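You operate a simulated robot arm through the tools that you are given. There is no shell and no other tool. Be economical: measure what you need, move in short steps, check, and stop when the job is done.

The job below is to be done with a simulated robot arm. You get a single attempt, and the scene is never put back.

TASK
Put the green glue brush on the cream label.
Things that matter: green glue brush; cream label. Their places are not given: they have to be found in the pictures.

Only the result counts: the job must be done as asked and must still hold three seconds after the hand-in. Knocking over, shifting, dropping, spilling or breaking anything else fails it.

THE ROBOT
A 6-joint arm with a two-finger parallel gripper, fixed in place. Base frame: the origin is at the foot of the arm, x ahead of it, y to its left, z up; the work surface is at about z = 0. Lengths are in mm, angles in degrees, forces in N, time in s.
With the tool pointing down near the work surface it reaches from about 140 to 580 mm from the base axis. Its first joint turns from -66.0 to 66.0 degrees. Payload 2.1 kg.
The TCP is the grasp point between the finger pads, 30 mm short of the fingertips. In the tool frame z runs along the fingers and y along their closing line. The gripper opens to 94 mm. The fingers are 28 mm wide and 10 mm thick; the gripper's body (50 by 96 mm) begins 55 mm behind the TCP.
Orientation is that of the tool frame in the base frame, as a unit quaternion [w, x, y, z]. With the fingers straight down and closing along the base's y, the tool's x points along the base's -x, its y along +y and its z along -z.

THE INTERFACE
- The arm moves only by the tool move_arm. Its arguments are lists of equal length, an entry for each row: "angular": the turn, a rotation vector about the tool's x, y, z in units of 5 degrees (1.0 is 5 degrees), a list of three; "translation": the shift along the tool's x, y, z in units of 40 mm (1.0 is 40 mm), a list of three; "gripper": the gripper command, from -1 (shut) to 1 (fully open), values between in proportion. In form: {"angular": [[rx, ry, rz], ...], "translation": [[dx, dy, dz], ...], "gripper": [gripper, ...]}. A call has 1 to 12 rows; each row shifts and turns the commanded pose from where the row before left it, along the tool's axes as they then stand. A call with a number of a shift or a turn outside -1 to 1 is refused whole. Each row takes 0.2 s and may step no farther than 50 mm and 8.6 degrees from the row before; otherwise, or with a gripper value out of range, the whole call is refused. Where a pose cannot be reached the arm comes as near as it can. A force on the tool above 40 N (or 10 N above the force at the start of the call, whichever is more), or a blocked arm, ends the call early, and 0.2 s more pass. Each finger travels about 72 mm/s and halts on what it meets, pressing with about 26 N; the grip force reading is that of the motor and also rises with nothing between the fingers. The clock runs only during rows and for 0.2 s after the last one: add rows that do not move to give the fingers time. It gives the time, the measured TCP pose, the force on the tool (base axes), the opening and the grip force at its end, in the units of the frame above (readings bear some noise).
- Cameras (640 x 400 px; columns grow to the right, rows downward): "scene" is fixed at [38.1, -356.8, 499.2]; the picture's right is [0.90, -0.43, 0.00], its down [-0.18, -0.37, -0.91] and it looks along [0.39, 0.82, -0.41] (base axes); focal length 358 px, centre (320, 200). "wrist" rides on the gripper at [76, 14, -103] in the tool frame; the picture's right is [-0.18, 0.98, 0.00], its down [-0.75, -0.14, -0.64] and it looks along [-0.63, -0.12, 0.77] (tool axes); focal length 243 px, centre (320, 200).
- get_image(camera): a new picture of that camera. No time passes.
- pixel_to_xyz(camera, pixels): for up to 12 pixels [column, row] of the newest picture of that camera ("zoom" is the newest enlarged one), the place [x, y, z] in the base frame of the surface seen there, good to about 3 mm. No time passes.
- inspect(camera, box): a new picture of the part [left, top, right, bottom] of that camera's present view, enlarged. No time passes.
- finish_job(): hands the job in; it is judged then, once.

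Work in short steps. Measure before you move; look again where a grasp or a placing could have gone wrong, and mend it. You have 60 turns and 26 pictures in all, those below and enlarged ones among them. Open the gripper and draw the arm clear of the work before you hand the job in, unless the task says otherwise; then end with one line.

The tools are called as a command line: name --argument value ..., lists and objects as JSON in quotes. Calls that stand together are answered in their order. move_arm: Moves the arm, as the interface text tells. Its arguments: {"type":"object","properties":{"angular":{"type":"array","items":{"type":"array","items":{"type":"number"}}},"translation":{"type":"array","items":{"type":"array","items":{"type":"number"}}},"gripper":{"type":"array","items":{"type":"number"}}},"required":["angular","translation","gripper"]} The other tools are called the same way: get_image (camera) takes a picture; pixel_to_xyz (camera, pixels) gives the place of the surface under pixels of a picture; inspect (camera, box) takes an enlarged picture of a part of a camera's view; finish_job () hands the job in.

At the start:

```text
clock: 0.0
ee_pos: [311.4, 90.0, 269.5]
tool_rot: [0.001, 0.0, 1.0, 0.002]
contact_force: [0.3, 0.0, -0.1]
finger_gap: 94.0
gripper_force: 0.0
```

scene: 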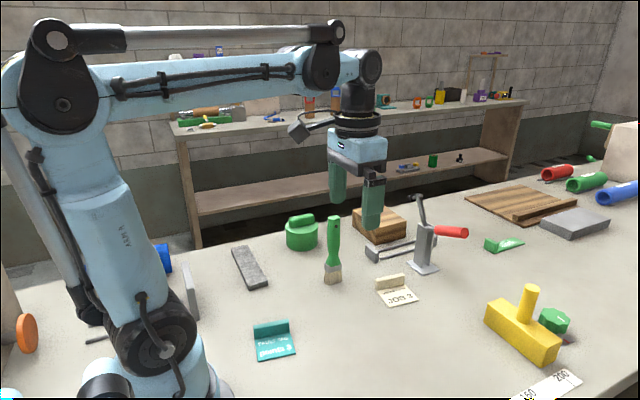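
wrist: 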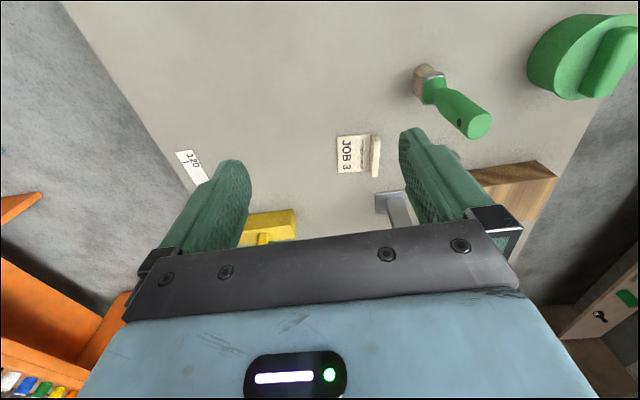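

I see the green brush near scene (333,250) and the cream label "JOB 3" near (396,290). I'll enlarge both before measuring.

inspect --camera "scene" --box '[280, 190, 480, 315]'

inspect --camera "wrist" --box '[300, 40, 540, 190]'

pixel_to_xyz --camera "wrist" --pixels '[[425, 72], [432, 92], [455, 105], [480, 125], [340, 140], [340, 170], [365, 138], [363, 172], [376, 140], [376, 174], [415, 85], [440, 75]]'

pixel_to_xyz --camera "scene" --pixels '[[333, 220], [333, 240], [333, 260], [333, 270], [333, 280], [326, 281], [340, 281], [377, 282], [404, 277], [416, 299], [386, 305], [390, 283]]'

```text
3.20 times, centred on (380, 252) of scene
```

zoom: 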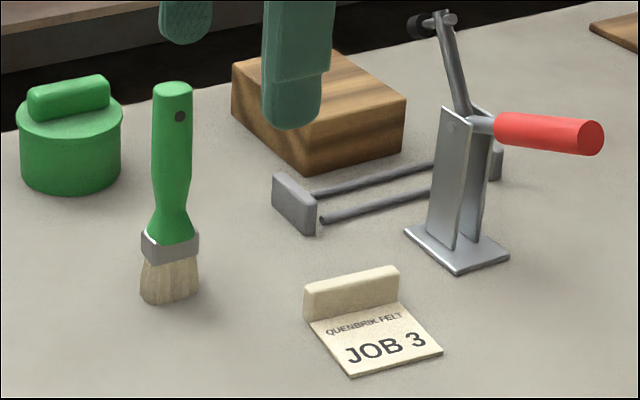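

```text
2.67 times, centred on (420, 115) of wrist
```

zoom: 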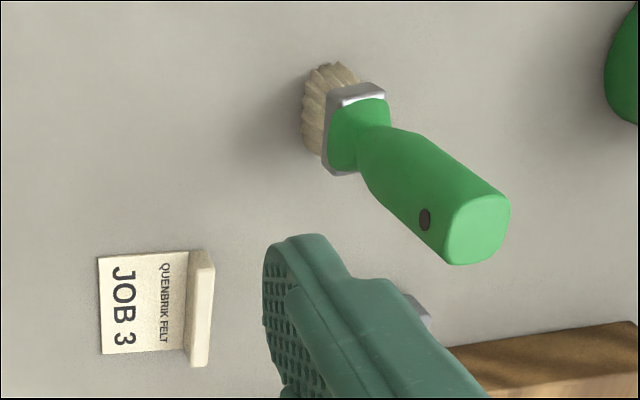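

```text
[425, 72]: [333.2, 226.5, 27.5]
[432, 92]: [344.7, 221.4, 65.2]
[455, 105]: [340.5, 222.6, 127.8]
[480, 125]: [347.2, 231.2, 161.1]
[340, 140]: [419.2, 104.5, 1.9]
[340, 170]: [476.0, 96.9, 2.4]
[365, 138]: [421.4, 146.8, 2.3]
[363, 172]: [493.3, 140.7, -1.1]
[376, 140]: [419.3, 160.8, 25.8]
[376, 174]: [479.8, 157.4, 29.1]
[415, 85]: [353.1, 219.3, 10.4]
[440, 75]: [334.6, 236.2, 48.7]
```

```text
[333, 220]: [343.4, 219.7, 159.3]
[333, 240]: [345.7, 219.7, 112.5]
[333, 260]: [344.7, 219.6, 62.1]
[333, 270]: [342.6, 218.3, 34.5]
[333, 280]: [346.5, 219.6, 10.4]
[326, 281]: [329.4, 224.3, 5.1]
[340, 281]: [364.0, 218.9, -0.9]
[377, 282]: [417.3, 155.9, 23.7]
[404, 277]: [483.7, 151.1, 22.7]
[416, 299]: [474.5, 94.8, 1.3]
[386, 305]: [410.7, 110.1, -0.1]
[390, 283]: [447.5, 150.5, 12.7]
```

The brush stands upright near (344,225), about 165 mm tall. The label's flat part spans roughly x 417–478, y 97–147, with a raised ridge at y≈155. Next I measure the handle edges and the clamp for clearance and yaw.

inspect --camera "scene" --box '[310, 210, 360, 290]'

pixel_to_xyz --camera "scene" --pixels '[[328, 230], [338, 230], [334, 217], [325, 266], [341, 265], [408, 262], [422, 273], [438, 268], [420, 198], [440, 228], [466, 233], [426, 240]]'

pixel_to_xyz --camera "wrist" --pixels '[[424, 73], [443, 73], [434, 104], [423, 103], [470, 117], [487, 117], [473, 134], [486, 130], [478, 125]]'

```text
5.00 times, centred on (335, 250) of scene
```

zoom: 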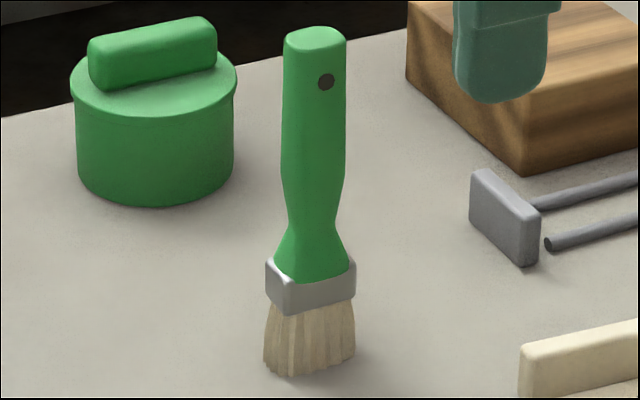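

```text
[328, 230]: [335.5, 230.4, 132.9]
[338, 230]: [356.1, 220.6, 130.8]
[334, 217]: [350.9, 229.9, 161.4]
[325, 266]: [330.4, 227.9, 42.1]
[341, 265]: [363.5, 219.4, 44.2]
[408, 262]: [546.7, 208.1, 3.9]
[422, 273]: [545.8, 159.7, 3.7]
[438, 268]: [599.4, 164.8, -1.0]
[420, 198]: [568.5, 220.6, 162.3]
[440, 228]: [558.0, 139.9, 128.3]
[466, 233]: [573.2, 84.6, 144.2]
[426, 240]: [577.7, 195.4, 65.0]
```

```text
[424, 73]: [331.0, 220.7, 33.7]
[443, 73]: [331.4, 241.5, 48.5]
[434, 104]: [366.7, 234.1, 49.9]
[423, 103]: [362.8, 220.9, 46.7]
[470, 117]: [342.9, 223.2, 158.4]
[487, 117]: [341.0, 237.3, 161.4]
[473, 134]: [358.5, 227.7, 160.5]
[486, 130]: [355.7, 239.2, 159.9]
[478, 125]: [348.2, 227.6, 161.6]
```

The handle is centred near (348,230), roughly aligned with the base axes and thinner in y, so closing along y suits it. The clamp starts at x≥546, clear of my path. I move above the brush at the present height.

move_arm --angular '[[0, 0, 0], [0, 0, 0], [0, 0, 0], [0, 0, 0], [0, 0, 0]]' --translation '[[-0.229, 0.875, 0], [-0.229, 0.875, 0], [-0.229, 0.875, 0], [-0.229, 0.875, 0], [0, 0, 0]]' --gripper '[1, 1, 1, 1, 1]'

get_image --camera "wrist"

```text
clock: 1.2
ee_pos: [346.8, 232.7, 269.3]
tool_rot: [0.0, 0.0, 1.0, 0.002]
contact_force: [0.3, -0.1, -0.8]
finger_gap: 93.9
gripper_force: 0.0
```

```text
20 pictures are left
```

wrist: 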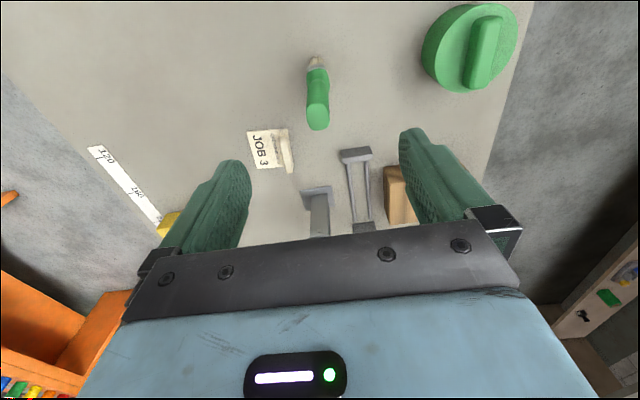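

The brush handle is seen at (318,110) between the fingers. I re-measure its top and ferrule from here for centring.

inspect --camera "wrist" --box '[270, 40, 366, 140]'

pixel_to_xyz --camera "wrist" --pixels '[[308, 118], [328, 118], [318, 108], [318, 128], [307, 85], [328, 85], [318, 118]]'

```text
4.00 times, centred on (318, 90) of wrist
```

zoom: 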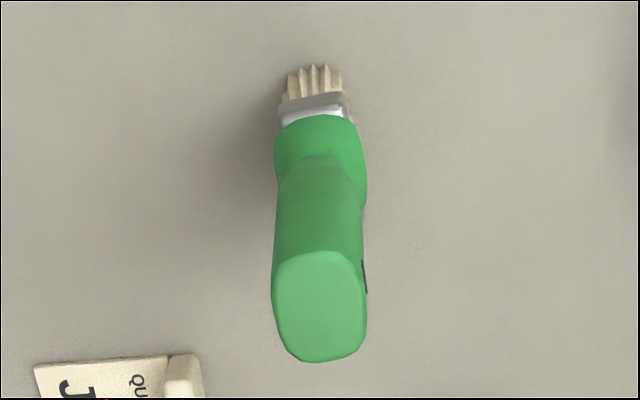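

```text
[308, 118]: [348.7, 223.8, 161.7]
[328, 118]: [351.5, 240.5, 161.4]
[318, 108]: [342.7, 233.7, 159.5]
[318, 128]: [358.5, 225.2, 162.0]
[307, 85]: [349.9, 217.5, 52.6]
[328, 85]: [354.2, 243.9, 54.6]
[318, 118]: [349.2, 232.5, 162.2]
```

Handle centre ≈ (349,232) and the TCP reads (347,233), so it is well centred. I lower 145 mm to z≈125 with the fingers open.

move_arm --angular '[[0, 0, 0], [0, 0, 0], [0, 0, 0], [0, 0, 0], [0, 0, 0], [0, 0, 0]]' --translation '[[-0.04, 0, 0.75], [0, 0, 0.75], [0, 0, 0.75], [0, 0, 0.75], [0, 0, 0.6], [0, 0, 0]]' --gripper '[1, 1, 1, 1, 1, 1]'

get_image --camera "scene"

```text
clock: 2.6
ee_pos: [349.6, 230.3, 126.4]
tool_rot: [0.001, 0.0, 1.0, 0.002]
contact_force: [0.1, -0.4, -0.1]
finger_gap: 94.1
gripper_force: 0.1
```

```text
18 pictures are left
```

scene: 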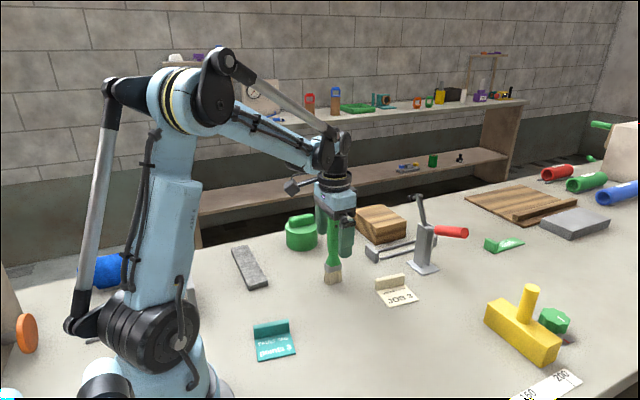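

The fingers straddle the handle in the scene view at (335,230). I close the gripper, with waiting rows.

move_arm --angular '[[0, 0, 0], [0, 0, 0], [0, 0, 0], [0, 0, 0], [0, 0, 0]]' --translation '[[0, 0, 0], [0, 0, 0], [0, 0, 0], [0, 0, 0], [0, 0, 0]]' --gripper '[-1, -1, -1, -1, -1]'

```text
clock: 3.8
ee_pos: [350.1, 229.9, 126.8]
tool_rot: [0.0, 0.0, 1.0, 0.002]
contact_force: [0.3, -0.2, -0.1]
finger_gap: 23.2
gripper_force: 25.7
```

The fingers stopped on the handle at 23 mm with 26 N. I lift 80 mm and check the brush's hang.

move_arm --angular '[[0, 0, 0], [0, 0, 0], [0, 0, 0], [0, 0, 0], [0, 0, 0]]' --translation '[[0, 0, -0.25], [0, 0, -0.5], [0, 0, -0.6], [0, 0, -0.65], [0, 0, 0]]' --gripper '[-1, -1, -1, -1, -1]'

inspect --camera "scene" --box '[280, 170, 480, 315]'

get_image --camera "wrist"

```text
clock: 5.0
ee_pos: [347.6, 231.6, 204.8]
tool_rot: [0.001, 0.0, 1.0, 0.002]
contact_force: [-0.5, -0.8, -1.0]
finger_gap: 23.4
gripper_force: 25.6
```

```text
2.76 times, centred on (380, 242) of scene
```

zoom: 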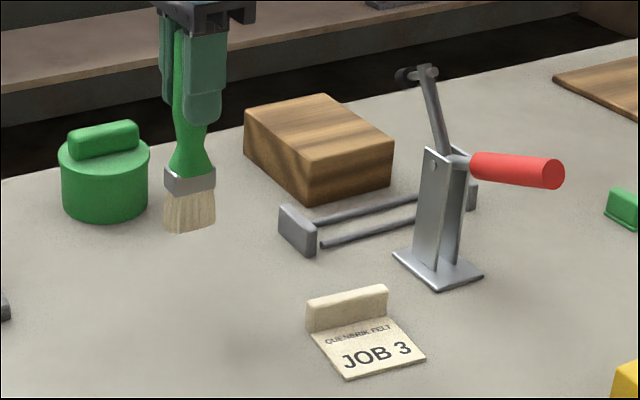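

```text
16 pictures are left
```

wrist: 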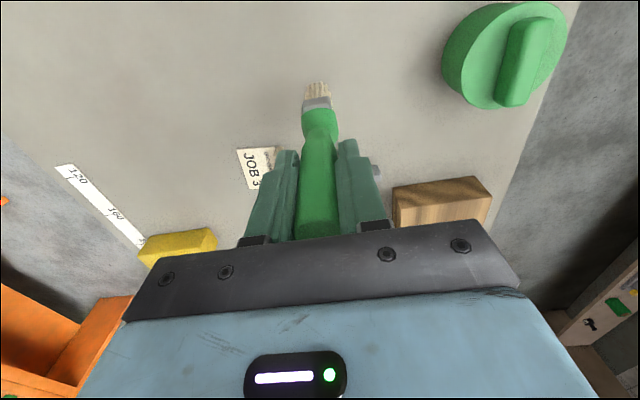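

The brush hangs straight. Now I measure the label's flat corners precisely from the zoom at (346,376), (423,357), (386,322), (312,334).

inspect --camera "scene" --box '[370, 265, 426, 313]'

```text
8.33 times, centred on (398, 289) of scene
```

zoom: 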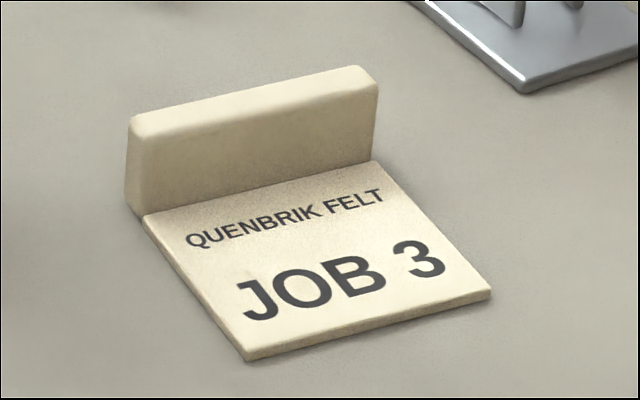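

pixel_to_xyz --camera "zoom" --pixels '[[152, 217], [247, 348], [485, 291], [372, 164], [320, 258], [270, 190], [365, 318], [200, 280], [430, 230], [130, 130], [375, 90], [250, 100]]'

```text
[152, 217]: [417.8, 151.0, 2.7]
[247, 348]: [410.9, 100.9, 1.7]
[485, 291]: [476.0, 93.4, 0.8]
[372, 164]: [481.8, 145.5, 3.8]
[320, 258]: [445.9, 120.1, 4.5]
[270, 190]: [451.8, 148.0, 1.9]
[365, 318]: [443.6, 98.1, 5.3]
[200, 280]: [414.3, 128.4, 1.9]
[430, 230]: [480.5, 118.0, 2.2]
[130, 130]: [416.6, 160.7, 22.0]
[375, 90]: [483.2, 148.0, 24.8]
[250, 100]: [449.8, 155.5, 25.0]
```

The label's flat area centres at ≈ (446,122), about 3 mm thick. I carry the brush there at the present height, with its bottom at ≈ 80 and the ridge top at ≈ 28.

move_arm --angular '[[0, 0, 0], [0, 0, 0], [0, 0, 0], [0, 0, 0], [0, 0, 0], [0, 0, 0]]' --translation '[[-0.4, -0.45, 0], [-0.55, -0.6, 0], [-0.55, -0.6, 0], [-0.55, -0.6, 0], [-0.4, -0.45, 0], [0, 0, 0]]' --gripper '[-1, -1, -1, -1, -1, -1]'

inspect --camera "scene" --box '[340, 200, 468, 320]'

```text
clock: 6.4
ee_pos: [447.1, 123.1, 206.4]
tool_rot: [0.001, 0.0, 1.0, 0.002]
contact_force: [-0.7, 0.1, -0.5]
finger_gap: 23.6
gripper_force: 26.1
```

```text
3.33 times, centred on (404, 260) of scene
```

zoom: 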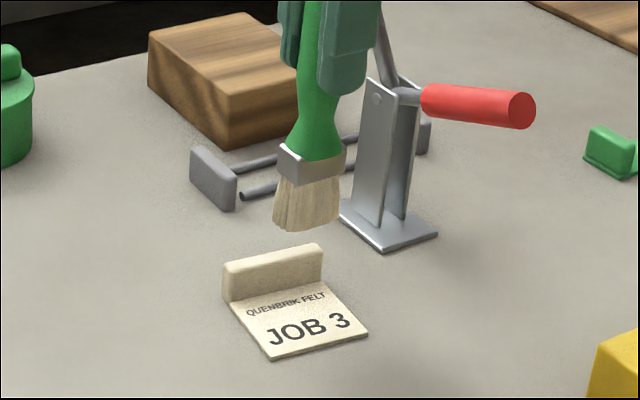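

The brush is above the label, and the ferrule is at zoom (310,165). I verify its position before lowering.

pixel_to_xyz --camera "zoom" --pixels '[[280, 157], [303, 175], [344, 155], [277, 220], [300, 225], [335, 220]]'

move_arm --angular '[[0, 0, 0], [0, 0, 0], [0, 0, 0], [0, 0, 0]]' --translation '[[0, 0, 0.4], [0, 0, 0.5], [0, 0, 0.4], [0, 0, 0]]' --gripper '[-1, -1, -1, -1]'

get_image --camera "wrist"

inspect --camera "scene" --box '[360, 235, 440, 315]'

```text
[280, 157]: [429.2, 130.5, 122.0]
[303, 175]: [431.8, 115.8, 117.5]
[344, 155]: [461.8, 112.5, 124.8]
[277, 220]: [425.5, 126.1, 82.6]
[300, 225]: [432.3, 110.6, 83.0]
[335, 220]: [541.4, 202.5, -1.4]
```

```text
clock: 7.4
ee_pos: [446.1, 124.2, 154.7]
tool_rot: [0.0, 0.001, 1.0, 0.002]
contact_force: [0.1, -0.5, -0.8]
finger_gap: 23.3
gripper_force: 25.9
```

```text
13 pictures are left
```

wrist: 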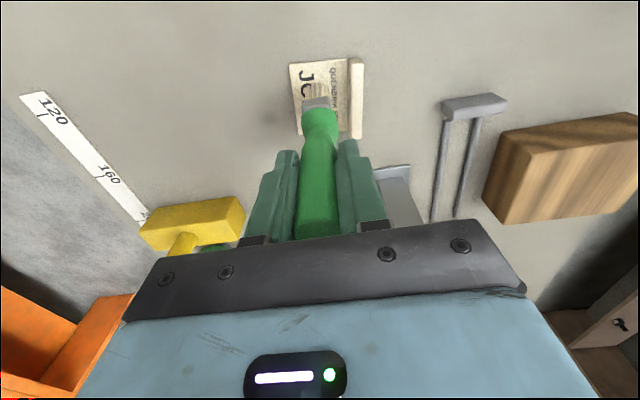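

```text
5.00 times, centred on (400, 275) of scene
```

zoom: 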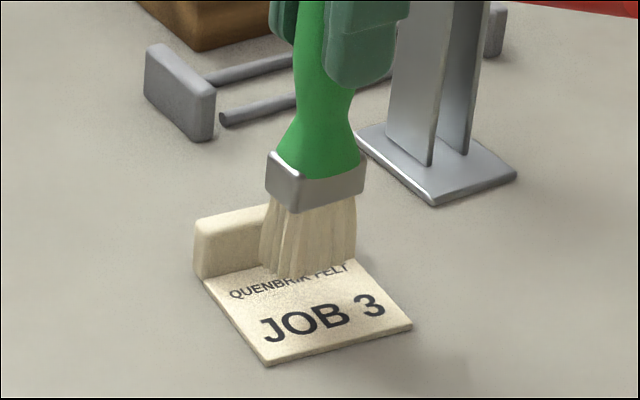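

Bristles are aligned over the flat part, clear of the ridge. I lower 21 mm, then creep down watching the force.

move_arm --angular '[[0, 0, 0], [0, 0, 0], [0, 0, 0], [0, 0, 0]]' --translation '[[0, 0, 0.3], [0, 0, 0.15], [0, 0, 0.075], [0, 0, 0]]' --gripper '[-1, -1, -1, -1]'

inspect --camera "scene" --box '[360, 235, 440, 315]'

```text
clock: 8.4
ee_pos: [447.3, 120.9, 131.0]
tool_rot: [0.0, 0.0, 1.0, 0.002]
contact_force: [0.3, -0.5, -0.8]
finger_gap: 23.5
gripper_force: 26.2
```

```text
5.00 times, centred on (400, 275) of scene
```

zoom: 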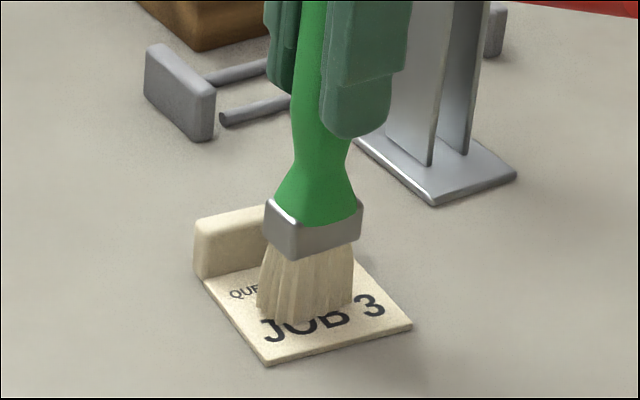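

No contact yet, and only a few mm remain. I creep down 1 mm per row until the force rises.

move_arm --angular '[[0, 0, 0], [0, 0, 0], [0, 0, 0]]' --translation '[[0, 0, 0.025], [0, 0, 0.025], [0, 0, 0]]' --gripper '[-1, -1, -1]'

```text
clock: 9.2
ee_pos: [448.6, 120.9, 128.8]
tool_rot: [0.0, 0.0, 1.0, 0.002]
contact_force: [-1.1, 0.5, 6.1]
finger_gap: 23.2
gripper_force: 26.3
```

The force rose to 6 N, so the brush rests on the label. I open slightly first and check.

move_arm --angular '[[0, 0, 0], [0, 0, 0], [0, 0, 0], [0, 0, 0]]' --translation '[[0, 0, 0], [0, 0, 0], [0, 0, 0], [0, 0, 0]]' --gripper '[-0.48, -0.4, -0.3, -0.3]'

inspect --camera "scene" --box '[360, 195, 460, 315]'

```text
clock: 10.2
ee_pos: [446.6, 121.4, 128.8]
tool_rot: [0.002, 0.0, 1.0, 0.001]
contact_force: [-0.9, -0.2, 0.3]
finger_gap: 32.7
gripper_force: 0.1
```

```text
3.33 times, centred on (410, 255) of scene
```

zoom: 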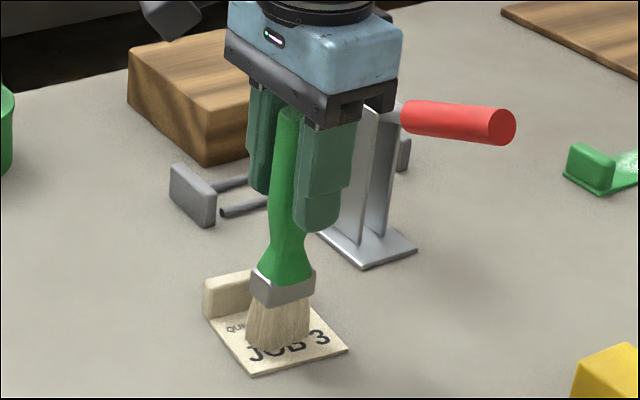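

The brush stands on its own with the gap at 33 mm. I open fully, then rise straight up.

move_arm --angular '[[0, 0, 0], [0, 0, 0], [0, 0, 0], [0, 0, 0], [0, 0, 0], [0, 0, 0], [0, 0, 0], [0, 0, 0]]' --translation '[[0, 0, 0], [0, 0, 0], [0, 0, 0], [0, 0, -0.5], [0, 0, -0.75], [0, 0, -0.75], [0, 0, -0.75], [0, 0, 0]]' --gripper '[0, 0.5, 0.8, 0.8, 0.8, 0.8, 0.8, 0.8]'

get_image --camera "scene"

```text
clock: 12.0
ee_pos: [447.2, 123.0, 238.8]
tool_rot: [0.001, 0.0, 1.0, 0.001]
contact_force: [-0.2, -0.2, -0.2]
finger_gap: 84.7
gripper_force: 0.0
```

```text
9 pictures are left
```

scene: 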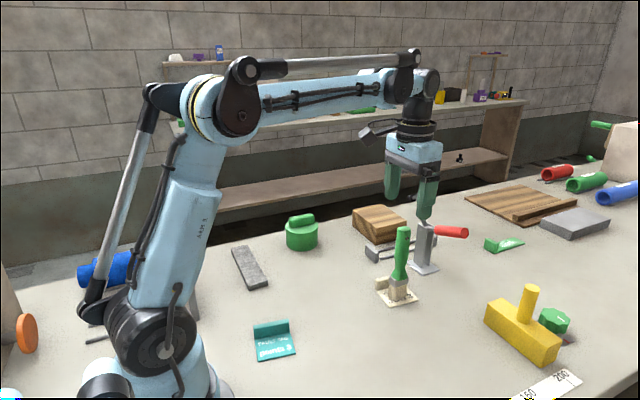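

The brush stands on the label at (400,270). I draw the arm further up and back, then check with a final close look.

move_arm --angular '[[0, 0, 0], [0, 0, 0], [0, 0, 0], [0, 0, 0], [0, 0, 0]]' --translation '[[0, 0, -0.7], [0.7, 0, -0.3], [0.8, 0, 0], [0.8, 0, 0], [0, 0, 0]]' --gripper '[0.8, 0.8, 0.8, 0.8, 0.8]'

inspect --camera "scene" --box '[350, 215, 450, 315]'

```text
clock: 13.2
ee_pos: [352.9, 122.5, 277.7]
tool_rot: [0.001, 0.0, 1.0, 0.002]
contact_force: [0.0, 0.0, -0.4]
finger_gap: 84.5
gripper_force: 0.0
```

```text
4.00 times, centred on (400, 265) of scene
```

zoom: 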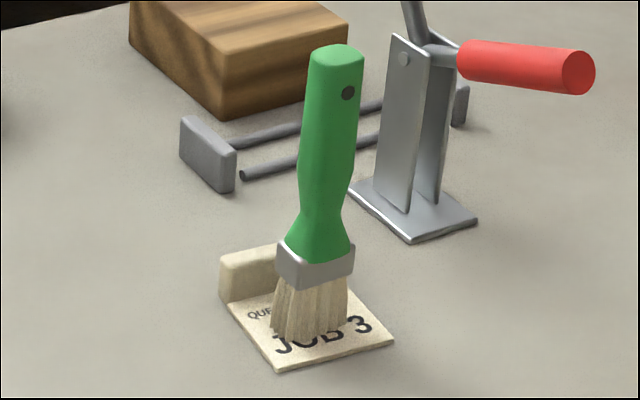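

The brush stands upright, wholly on the flat part of the label, and the arm is clear, so I hand in.

finish_job

```text
The job is handed in.
```

The green glue brush is standing upright on the cream "JOB 3" label, and the job is handed in. The gripper is open, the arm is clear, and nothing else was seen to move.
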